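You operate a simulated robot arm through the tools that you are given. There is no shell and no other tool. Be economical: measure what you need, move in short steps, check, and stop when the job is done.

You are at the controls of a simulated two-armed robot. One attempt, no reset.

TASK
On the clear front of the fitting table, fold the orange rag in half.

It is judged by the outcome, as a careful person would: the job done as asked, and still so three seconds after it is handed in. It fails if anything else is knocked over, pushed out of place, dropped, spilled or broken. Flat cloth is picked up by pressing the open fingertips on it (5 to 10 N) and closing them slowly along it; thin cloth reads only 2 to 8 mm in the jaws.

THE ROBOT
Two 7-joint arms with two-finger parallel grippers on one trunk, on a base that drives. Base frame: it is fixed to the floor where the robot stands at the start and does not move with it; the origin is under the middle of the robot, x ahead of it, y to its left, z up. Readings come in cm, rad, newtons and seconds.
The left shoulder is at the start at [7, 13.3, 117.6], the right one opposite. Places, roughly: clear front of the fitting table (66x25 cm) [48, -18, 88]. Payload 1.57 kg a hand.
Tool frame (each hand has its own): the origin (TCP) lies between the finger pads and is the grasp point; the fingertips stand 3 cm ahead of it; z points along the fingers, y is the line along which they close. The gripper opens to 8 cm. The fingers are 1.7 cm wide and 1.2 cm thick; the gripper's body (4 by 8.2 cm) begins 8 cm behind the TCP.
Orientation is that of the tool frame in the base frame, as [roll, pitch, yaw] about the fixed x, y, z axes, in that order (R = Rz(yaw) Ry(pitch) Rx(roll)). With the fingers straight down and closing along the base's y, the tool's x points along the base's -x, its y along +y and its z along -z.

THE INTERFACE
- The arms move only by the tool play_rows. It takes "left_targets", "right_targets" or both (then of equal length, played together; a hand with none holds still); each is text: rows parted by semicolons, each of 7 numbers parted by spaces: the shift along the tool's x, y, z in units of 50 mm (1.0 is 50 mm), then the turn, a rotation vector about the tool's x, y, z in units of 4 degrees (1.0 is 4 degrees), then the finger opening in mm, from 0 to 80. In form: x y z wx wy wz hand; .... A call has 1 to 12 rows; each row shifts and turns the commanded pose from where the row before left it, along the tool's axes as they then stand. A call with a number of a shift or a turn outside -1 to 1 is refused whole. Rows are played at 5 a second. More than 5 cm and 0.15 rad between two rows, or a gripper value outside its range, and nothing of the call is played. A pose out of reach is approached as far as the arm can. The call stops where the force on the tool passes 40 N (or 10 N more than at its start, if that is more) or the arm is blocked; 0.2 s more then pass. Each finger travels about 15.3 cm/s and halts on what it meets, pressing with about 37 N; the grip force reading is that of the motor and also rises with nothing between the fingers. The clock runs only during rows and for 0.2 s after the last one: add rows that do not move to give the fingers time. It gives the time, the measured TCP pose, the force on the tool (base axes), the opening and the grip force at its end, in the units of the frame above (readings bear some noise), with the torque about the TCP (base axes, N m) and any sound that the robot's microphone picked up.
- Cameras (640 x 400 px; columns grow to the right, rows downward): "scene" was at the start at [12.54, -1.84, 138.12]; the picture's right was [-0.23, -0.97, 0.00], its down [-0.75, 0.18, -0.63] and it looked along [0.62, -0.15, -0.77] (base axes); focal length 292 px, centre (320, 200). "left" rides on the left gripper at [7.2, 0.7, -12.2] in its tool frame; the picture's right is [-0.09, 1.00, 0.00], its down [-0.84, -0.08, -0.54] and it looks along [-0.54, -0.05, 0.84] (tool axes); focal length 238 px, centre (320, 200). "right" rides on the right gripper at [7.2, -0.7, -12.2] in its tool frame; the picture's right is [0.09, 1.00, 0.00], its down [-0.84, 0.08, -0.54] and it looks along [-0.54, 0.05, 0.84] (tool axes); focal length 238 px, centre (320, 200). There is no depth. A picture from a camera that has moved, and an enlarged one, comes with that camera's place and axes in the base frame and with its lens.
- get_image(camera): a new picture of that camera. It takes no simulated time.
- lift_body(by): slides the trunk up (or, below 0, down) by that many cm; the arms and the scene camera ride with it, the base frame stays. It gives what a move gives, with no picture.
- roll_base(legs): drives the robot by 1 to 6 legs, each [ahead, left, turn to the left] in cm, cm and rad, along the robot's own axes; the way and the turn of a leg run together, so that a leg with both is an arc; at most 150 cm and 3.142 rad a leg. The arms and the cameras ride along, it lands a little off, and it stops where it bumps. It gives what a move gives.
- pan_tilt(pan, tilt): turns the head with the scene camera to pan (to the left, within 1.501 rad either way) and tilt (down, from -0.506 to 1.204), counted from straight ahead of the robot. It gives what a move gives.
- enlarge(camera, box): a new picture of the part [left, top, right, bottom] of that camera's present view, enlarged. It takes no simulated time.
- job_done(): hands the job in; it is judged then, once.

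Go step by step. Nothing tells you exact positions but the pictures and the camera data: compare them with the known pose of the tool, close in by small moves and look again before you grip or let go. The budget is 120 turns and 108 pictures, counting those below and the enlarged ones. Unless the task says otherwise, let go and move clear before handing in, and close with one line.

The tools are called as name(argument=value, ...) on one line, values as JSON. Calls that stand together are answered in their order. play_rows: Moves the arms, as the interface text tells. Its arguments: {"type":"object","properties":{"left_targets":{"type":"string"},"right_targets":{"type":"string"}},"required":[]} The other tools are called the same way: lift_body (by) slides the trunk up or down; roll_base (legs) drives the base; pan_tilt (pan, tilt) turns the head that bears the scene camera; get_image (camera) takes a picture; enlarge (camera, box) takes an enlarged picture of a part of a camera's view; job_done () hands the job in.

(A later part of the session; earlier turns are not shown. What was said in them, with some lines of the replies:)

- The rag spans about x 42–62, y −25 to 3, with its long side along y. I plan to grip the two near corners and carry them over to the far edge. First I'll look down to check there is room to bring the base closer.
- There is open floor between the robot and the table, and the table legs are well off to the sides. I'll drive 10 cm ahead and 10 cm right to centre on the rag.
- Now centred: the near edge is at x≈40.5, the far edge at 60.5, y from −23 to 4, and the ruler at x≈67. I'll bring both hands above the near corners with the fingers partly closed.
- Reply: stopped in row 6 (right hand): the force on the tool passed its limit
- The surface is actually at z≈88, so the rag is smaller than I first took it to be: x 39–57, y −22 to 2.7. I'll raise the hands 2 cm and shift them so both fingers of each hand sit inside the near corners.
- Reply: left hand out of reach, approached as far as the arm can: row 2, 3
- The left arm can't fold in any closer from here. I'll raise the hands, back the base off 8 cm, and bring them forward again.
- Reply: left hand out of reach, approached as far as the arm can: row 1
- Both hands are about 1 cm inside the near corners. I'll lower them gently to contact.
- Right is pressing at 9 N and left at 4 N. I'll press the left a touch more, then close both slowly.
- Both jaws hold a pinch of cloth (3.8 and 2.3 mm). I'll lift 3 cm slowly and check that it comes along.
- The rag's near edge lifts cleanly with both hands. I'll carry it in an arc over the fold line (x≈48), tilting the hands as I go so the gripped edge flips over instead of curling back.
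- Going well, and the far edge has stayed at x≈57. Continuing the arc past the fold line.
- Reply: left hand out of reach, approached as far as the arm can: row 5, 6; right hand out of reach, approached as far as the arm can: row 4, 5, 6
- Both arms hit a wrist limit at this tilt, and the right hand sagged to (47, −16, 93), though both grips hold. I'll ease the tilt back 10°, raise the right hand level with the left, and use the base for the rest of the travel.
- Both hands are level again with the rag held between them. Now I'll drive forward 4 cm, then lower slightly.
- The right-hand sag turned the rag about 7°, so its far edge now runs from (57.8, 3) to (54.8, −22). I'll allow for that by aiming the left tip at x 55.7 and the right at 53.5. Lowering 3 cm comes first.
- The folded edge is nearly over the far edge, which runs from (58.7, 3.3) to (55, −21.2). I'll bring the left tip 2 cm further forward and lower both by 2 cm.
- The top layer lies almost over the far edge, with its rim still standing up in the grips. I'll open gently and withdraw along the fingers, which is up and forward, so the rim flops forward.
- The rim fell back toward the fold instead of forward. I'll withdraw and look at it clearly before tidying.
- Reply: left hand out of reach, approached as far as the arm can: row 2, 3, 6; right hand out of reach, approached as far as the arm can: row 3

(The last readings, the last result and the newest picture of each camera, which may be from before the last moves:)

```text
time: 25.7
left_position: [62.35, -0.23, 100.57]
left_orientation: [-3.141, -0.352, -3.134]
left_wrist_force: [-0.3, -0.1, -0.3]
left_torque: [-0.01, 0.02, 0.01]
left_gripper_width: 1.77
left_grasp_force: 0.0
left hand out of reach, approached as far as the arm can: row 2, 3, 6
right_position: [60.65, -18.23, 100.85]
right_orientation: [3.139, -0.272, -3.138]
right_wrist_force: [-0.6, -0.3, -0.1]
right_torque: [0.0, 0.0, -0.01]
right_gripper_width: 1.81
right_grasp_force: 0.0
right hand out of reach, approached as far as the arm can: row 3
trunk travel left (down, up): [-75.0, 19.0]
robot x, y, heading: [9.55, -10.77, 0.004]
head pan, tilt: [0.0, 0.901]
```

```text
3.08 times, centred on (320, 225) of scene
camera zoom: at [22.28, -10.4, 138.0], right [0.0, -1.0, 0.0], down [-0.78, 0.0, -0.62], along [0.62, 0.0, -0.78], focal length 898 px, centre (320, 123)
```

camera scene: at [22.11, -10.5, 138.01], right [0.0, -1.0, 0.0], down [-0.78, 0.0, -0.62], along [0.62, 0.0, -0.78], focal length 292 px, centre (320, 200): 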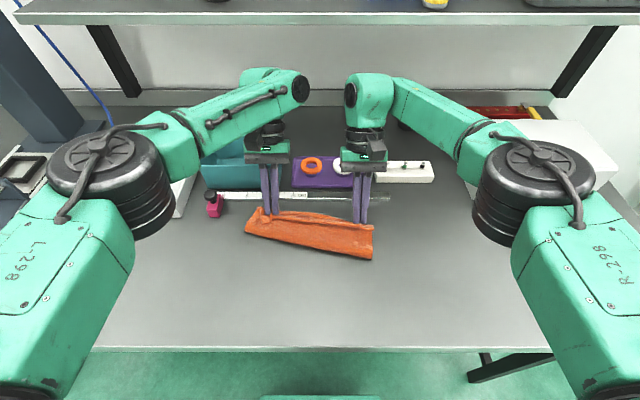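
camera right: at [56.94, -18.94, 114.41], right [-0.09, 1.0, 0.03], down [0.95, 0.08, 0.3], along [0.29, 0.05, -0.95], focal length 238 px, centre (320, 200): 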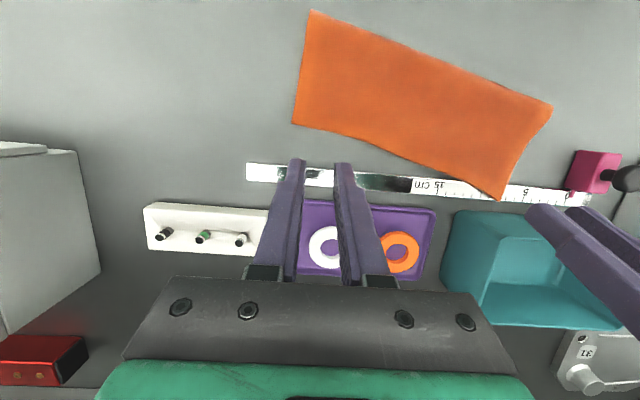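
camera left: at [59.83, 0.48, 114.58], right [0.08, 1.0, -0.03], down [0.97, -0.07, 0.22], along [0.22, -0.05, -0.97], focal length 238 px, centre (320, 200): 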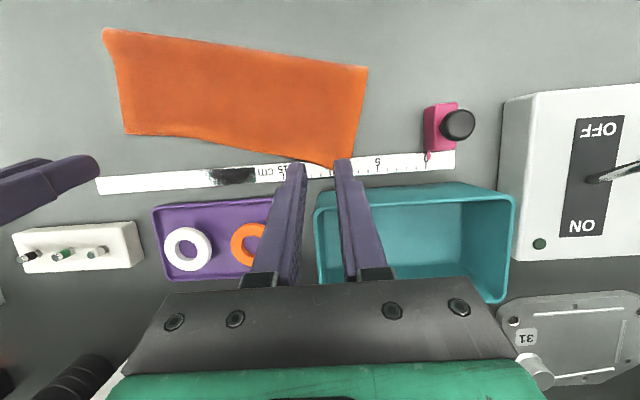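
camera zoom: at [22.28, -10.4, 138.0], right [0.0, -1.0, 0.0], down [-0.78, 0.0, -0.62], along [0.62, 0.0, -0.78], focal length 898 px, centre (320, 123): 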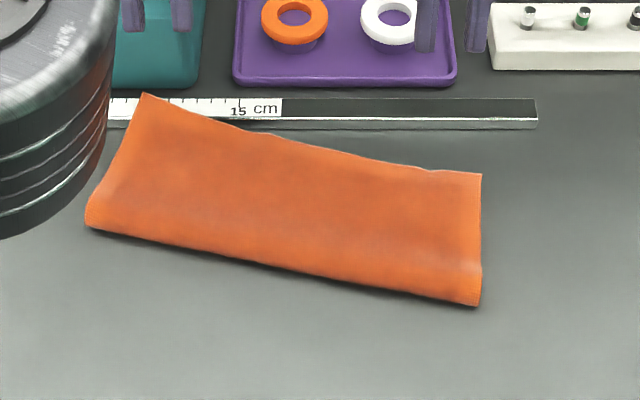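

The withdrawal flipped the rim forward, and the rag now looks folded, though its left corner touches the ruler. I'll get the hands clear and inspect the alignment.

play_rows(left_targets="0 0 -.5 0 -1 0 18; 0 0 -.5 0 -1 0 18; 0 0 -.5 0 -1 0 18; .2 0.5 -.2 0 -1 0 18; .4 .8 0 0 -1 0 18; .4 .8 0 0 0 0 18; .4 .8 0 0 0 0 18; .4 .8 0 0 0 0 18; 0 0 0 0 0 0 18", right_targets="0 0 -.5 0 -1 0 18; 0 0 -.5 0 -1 0 18; 0 0 -.5 0 -1 0 18; .2 -0.5 -.2 0 -1 0 18; .4 -.8 0 0 0 0 18; .4 -.8 0 0 0 0 18; .4 -.8 0 0 0 0 18; .4 -.8 0 0 0 0 18; 0 0 0 0 0 0 18")

get_image(camera="scene")

enlarge(camera="scene", box=[220, 160, 420, 285])

```text
time: 27.7
left_position: [66.23, 2.69, 108.34]
left_orientation: [3.139, -0.126, -3.133]
left_wrist_force: [0.1, 0.2, -0.9]
left_torque: [-0.02, 0.03, 0.01]
left_gripper_width: 1.81
left_grasp_force: 0.1
left hand out of reach, approached as far as the arm can: row 1, 2, 3, 4, 5, 6, 7, 8
right_position: [53.38, -36.63, 108.89]
right_orientation: [-3.141, 0.006, -3.139]
right_wrist_force: [0.3, 1.0, -0.2]
right_torque: [0.01, 0.0, -0.04]
right_gripper_width: 1.8
right_grasp_force: 0.0
trunk travel left (down, up): [-75.0, 19.0]
robot x, y, heading: [9.51, -10.37, 0.002]
head pan, tilt: [0.0, 0.901]
```

```text
72 pictures are left
camera scene: at [22.28, -10.41, 137.99], right [0.0, -1.0, 0.0], down [-0.78, 0.0, -0.62], along [0.62, 0.0, -0.78], focal length 292 px, centre (320, 200)
```

scene: 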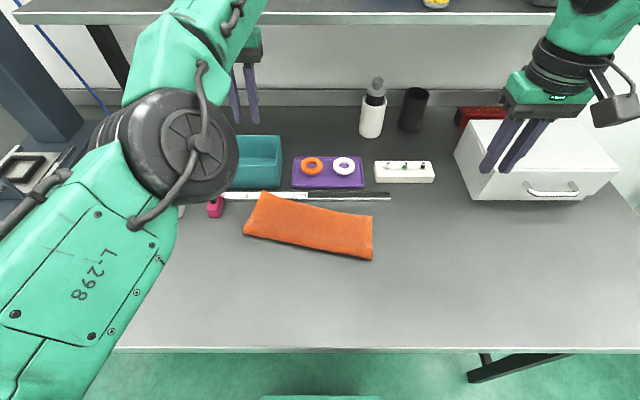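

```text
3.20 times, centred on (320, 222) of scene
camera zoom: at [22.28, -10.41, 137.99], right [0.0, -1.0, 0.0], down [-0.78, 0.0, -0.62], along [0.62, 0.0, -0.78], focal length 934 px, centre (320, 128)
```

zoom: 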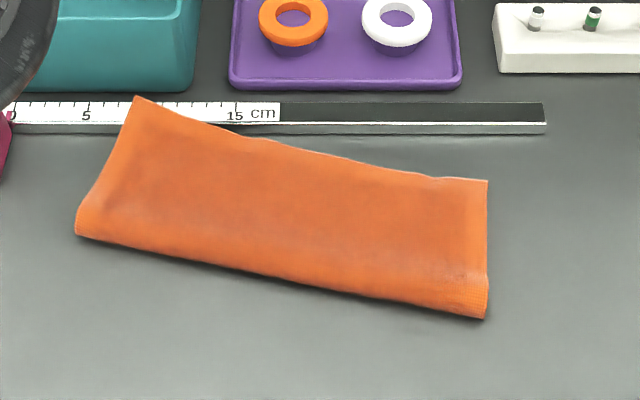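

The fold looks neat, but the top layer's left corner overshoots a bit and lies on the ruler. I'll bring the left hand back above the rag for a close look.

play_rows(left_targets=".5 0 .1 0 0 0 18; .5 0 .1 0 0 0 18; .5 0 .1 0 -.9 0 18; .5 0 .1 0 -.9 0 18; .5 0 0 0 0 0 18; 0 0 0 0 0 0 18")

get_image(camera="left")

get_image(camera="scene")

```text
time: 29.1
left_position: [66.32, 2.5, 108.43]
left_orientation: [3.139, -0.121, -3.135]
left_wrist_force: [-0.7, 0.6, 0.4]
left_torque: [0.03, -0.03, 0.0]
left_gripper_width: 1.79
left_grasp_force: 0.0
left hand out of reach, approached as far as the arm can: row 1, 2, 3, 4, 5
right_position: [53.19, -36.6, 108.99]
right_orientation: [3.14, 0.007, -3.139]
right_wrist_force: [-0.5, 0.7, -0.5]
right_torque: [0.01, 0.01, 0.02]
right_gripper_width: 1.79
right_grasp_force: 0.0
trunk travel left (down, up): [-75.0, 19.0]
robot x, y, heading: [9.39, -10.08, 0.005]
head pan, tilt: [0.0, 0.901]
```

```text
70 pictures are left
camera left: at [60.52, 3.2, 121.48], right [0.08, 1.0, -0.01], down [0.9, -0.07, 0.44], along [0.43, -0.04, -0.9], focal length 238 px, centre (320, 200)
```

left: 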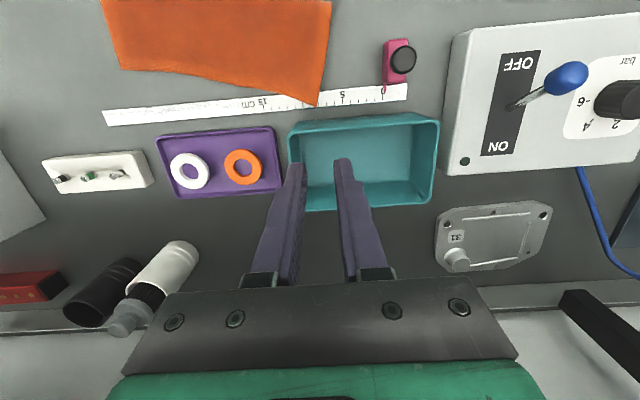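

```text
69 pictures are left
camera scene: at [22.22, -10.5, 138.0], right [0.0, -1.0, 0.0], down [-0.78, 0.0, -0.62], along [0.62, 0.0, -0.78], focal length 292 px, centre (320, 200)
```

scene: 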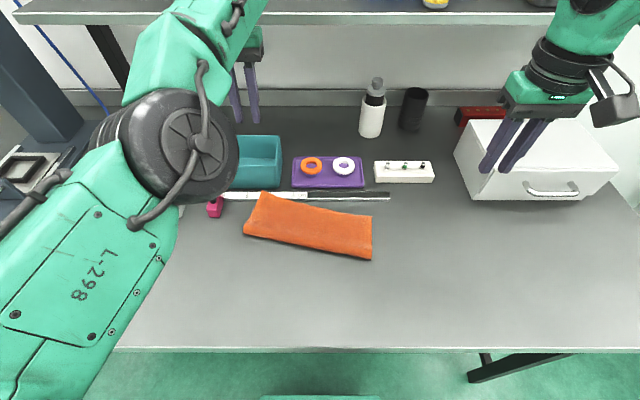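

The left arm sits at a joint limit, so I'll try other directions in small moves.

play_rows(left_targets="0 0 0 0 .5 0 18; 0 .3 0 0 .5 0 18; 0 .3 0 0 0 0 18; 0 .3 0 0 0 0 18")

```text
time: 30.1
left_position: [65.56, 7.2, 108.38]
left_orientation: [3.141, -0.19, -3.133]
left_wrist_force: [0.0, 0.0, -0.4]
left_torque: [0.02, -0.02, 0.01]
left_gripper_width: 1.79
left_grasp_force: 0.0
left hand out of reach, approached as far as the arm can: row 2
right_position: [53.08, -36.64, 108.99]
right_orientation: [3.14, 0.007, -3.137]
right_wrist_force: [1.2, 0.0, -0.2]
right_torque: [0.01, 0.0, 0.0]
right_gripper_width: 1.78
right_grasp_force: 0.1
trunk travel left (down, up): [-75.0, 19.0]
robot x, y, heading: [9.43, -10.56, 0.004]
head pan, tilt: [0.0, 0.901]
```

Freed. I'll continue left and back, levelling the tilt.

play_rows(left_targets=".2 .6 0 0 0 0 18; .4 .5 0 0 0 0 18; .5 .3 0 0 -.5 0 18; .5 0 0 0 -.7 0 18; .5 0 0 0 -.7 0 18; .3 0 0 0 -.8 0 18; 0 0 0 0 0 0 18")

get_image(camera="scene")

```text
time: 31.7
left_position: [53.69, 13.93, 110.17]
left_orientation: [3.139, -0.003, -3.13]
left_wrist_force: [0.1, 0.2, -0.3]
left_torque: [0.03, 0.0, -0.01]
left_gripper_width: 1.78
left_grasp_force: 0.1
right_position: [53.21, -36.6, 108.82]
right_orientation: [3.14, 0.005, -3.138]
right_wrist_force: [-0.2, 0.3, 0.2]
right_torque: [0.01, 0.01, -0.01]
right_gripper_width: 1.83
right_grasp_force: 0.1
trunk travel left (down, up): [-75.0, 19.0]
robot x, y, heading: [9.7, -10.52, 0.002]
head pan, tilt: [0.0, 0.901]
```

```text
68 pictures are left
camera scene: at [22.28, -10.52, 137.99], right [0.0, -1.0, 0.0], down [-0.78, 0.0, -0.62], along [0.62, 0.0, -0.78], focal length 292 px, centre (320, 200)
```

scene: 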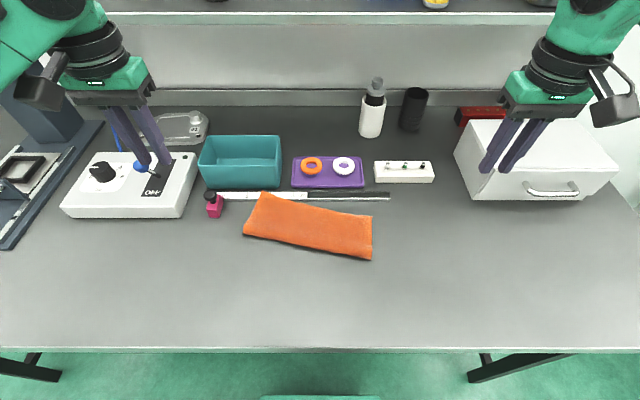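

Nothing else has moved. I'll place the left fingertips on the rag's overshooting left part and drag it gently back toward me to get the corner off the ruler.

play_rows(left_targets="-.3 -.5 0 0 0 0 20; -.3 -.7 0 0 0 0 20; -.3 -.7 0 0 0 0 20; -.3 -.7 0 0 0 0 20; 0 -.14 .6 0 0 0 20; 0 0 .8 0 0 0 20; 0 0 .9 0 0 0 20; 0 0 .9 0 0 0 20; 0 0 0 0 0 0 20")

get_image(camera="left")

```text
time: 33.7
left_position: [60.25, 0.14, 94.04]
left_orientation: [3.141, -0.003, -3.134]
left_wrist_force: [0.0, 0.0, 0.1]
left_torque: [0.03, 0.03, 0.03]
left_gripper_width: 2.02
left_grasp_force: 0.1
right_position: [53.15, -36.54, 108.91]
right_orientation: [3.141, 0.007, -3.138]
right_wrist_force: [0.2, -0.6, -1.0]
right_torque: [-0.01, 0.04, -0.02]
right_gripper_width: 1.79
right_grasp_force: 0.1
trunk travel left (down, up): [-75.0, 19.0]
robot x, y, heading: [9.52, -10.59, -0.002]
head pan, tilt: [0.0, 0.901]
```

```text
67 pictures are left
camera left: at [53.06, 0.72, 106.33], right [0.08, 1.0, 0.0], down [0.84, -0.07, 0.54], along [0.54, -0.04, -0.84], focal length 238 px, centre (320, 200)
```

left: 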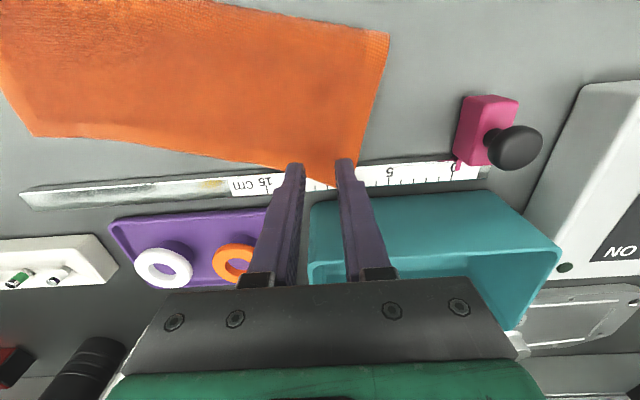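

play_rows(left_targets=".3 .1 0 0 0 0 20; 0 0 .25 0 0 0 20; 0 0 .15 0 0 0 20; 0 0 .06 0 0 0 20; 0 0 .04 0 0 0 20; 0 0 0 0 0 0 20")

```text
time: 35.1
left_position: [58.4, 0.78, 91.68]
left_orientation: [3.139, -0.004, -3.133]
left_wrist_force: [0.2, -1.2, 2.1]
left_torque: [-0.05, 0.0, -0.07]
left_gripper_width: 1.99
left_grasp_force: 0.0
right_position: [53.2, -36.66, 108.94]
right_orientation: [3.139, 0.007, -3.139]
right_wrist_force: [-0.3, 1.0, -1.2]
right_torque: [0.0, 0.01, 0.0]
right_gripper_width: 1.79
right_grasp_force: 0.0
trunk travel left (down, up): [-75.0, 19.0]
robot x, y, heading: [9.73, -10.75, 0.002]
head pan, tilt: [0.0, 0.901]
```

Light contact at 2 N. I'll press a bit more and drag back about 2 cm.

play_rows(left_targets="0 0 .03 0 0 0 20; .08 0 .01 0 0 0 20; .08 0 0 0 0 0 20; .08 0 0 0 0 0 20; .08 0 0 0 0 0 20; .08 0 0 0 0 0 20; 0 0 0 0 0 0 20")

get_image(camera="left")

enlarge(camera="scene", box=[220, 160, 420, 285])

```text
time: 36.7
left_position: [56.18, 0.55, 91.59]
left_orientation: [3.141, -0.003, -3.134]
left_wrist_force: [2.3, 0.0, 10.4]
left_torque: [0.0, -0.08, 0.01]
left_gripper_width: 1.94
left_grasp_force: 0.1
right_position: [53.14, -36.73, 108.99]
right_orientation: [3.139, 0.007, -3.138]
right_wrist_force: [-0.9, 0.2, -0.4]
right_torque: [0.01, 0.0, -0.02]
right_gripper_width: 1.83
right_grasp_force: 0.1
trunk travel left (down, up): [-75.0, 19.0]
robot x, y, heading: [9.37, -10.53, 0.005]
head pan, tilt: [0.0, 0.901]
```

```text
66 pictures are left
camera left: at [48.95, 1.29, 103.77], right [0.08, 1.0, 0.0], down [0.84, -0.07, 0.54], along [0.54, -0.04, -0.84], focal length 238 px, centre (320, 200)
```

left: 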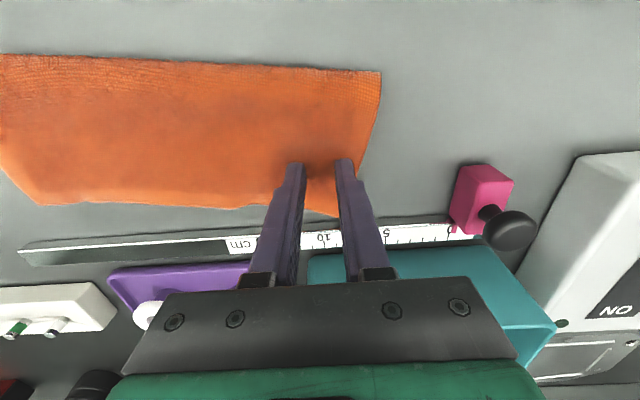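

```text
3.20 times, centred on (320, 222) of scene
camera zoom: at [22.13, -10.56, 138.01], right [0.0, -1.0, 0.0], down [-0.78, 0.0, -0.62], along [0.62, 0.0, -0.78], focal length 934 px, centre (320, 128)
```

zoom: 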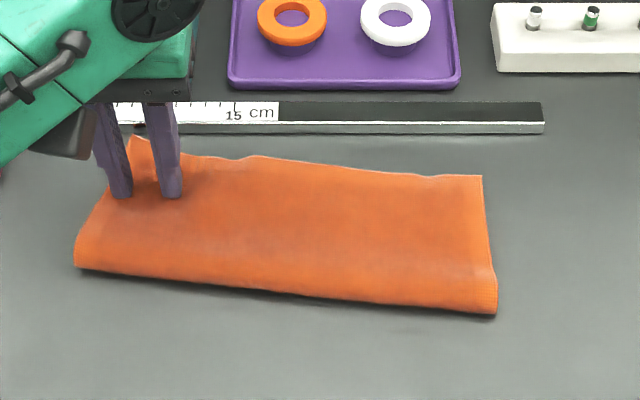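

The rag swings square and is nearly clear of the ruler. I'll drag 1 cm more and then lift off.

play_rows(left_targets=".08 0 0 0 0 0 20; .08 0 0 0 0 0 20; .08 0 0 0 0 0 20; 0 0 0 0 0 0 20; 0 0 -.4 0 0 0 20; 0 .1 -.9 0 0 0 20; .2 .4 -.8 0 0 0 20; .2 .6 -.6 0 0 0 20; 0 .7 0 0 0 0 20; 0 .7 0 0 0 0 20; 0 .4 0 0 0 0 20; 0 0 0 0 0 0 20")

enlarge(camera="scene", box=[220, 160, 420, 285])

```text
time: 39.3
left_position: [52.74, 15.26, 104.75]
left_orientation: [3.14, -0.003, -3.134]
left_wrist_force: [0.2, -0.7, 0.5]
left_torque: [-0.01, -0.03, -0.01]
left_gripper_width: 2.0
left_grasp_force: 0.1
right_position: [53.25, -36.68, 108.94]
right_orientation: [3.14, 0.006, -3.137]
right_wrist_force: [0.1, 0.5, 0.7]
right_torque: [0.01, 0.03, 0.02]
right_gripper_width: 1.8
right_grasp_force: 0.1
trunk travel left (down, up): [-75.0, 19.0]
robot x, y, heading: [9.82, -10.2, 0.004]
head pan, tilt: [0.0, 0.901]
```

```text
3.20 times, centred on (320, 222) of scene
camera zoom: at [22.24, -10.53, 138.0], right [0.0, -1.0, 0.0], down [-0.78, 0.0, -0.62], along [0.62, 0.0, -0.78], focal length 934 px, centre (320, 128)
```

zoom: 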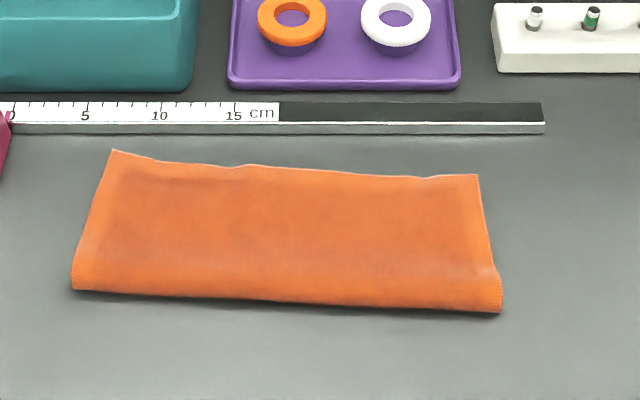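

The rag lies flat and folded in half, about 10 cm deep from roughly 19–20 cm, with its edges matching to within about 1 cm. It is clear of the ruler, both hands are away, and nothing else has moved, so I'm handing in.

job_done()

```text
The job is handed in.
```

The orange rag is folded in half on the clear front of the fitting table, its edges matching to within about 1 cm; nothing else was moved.
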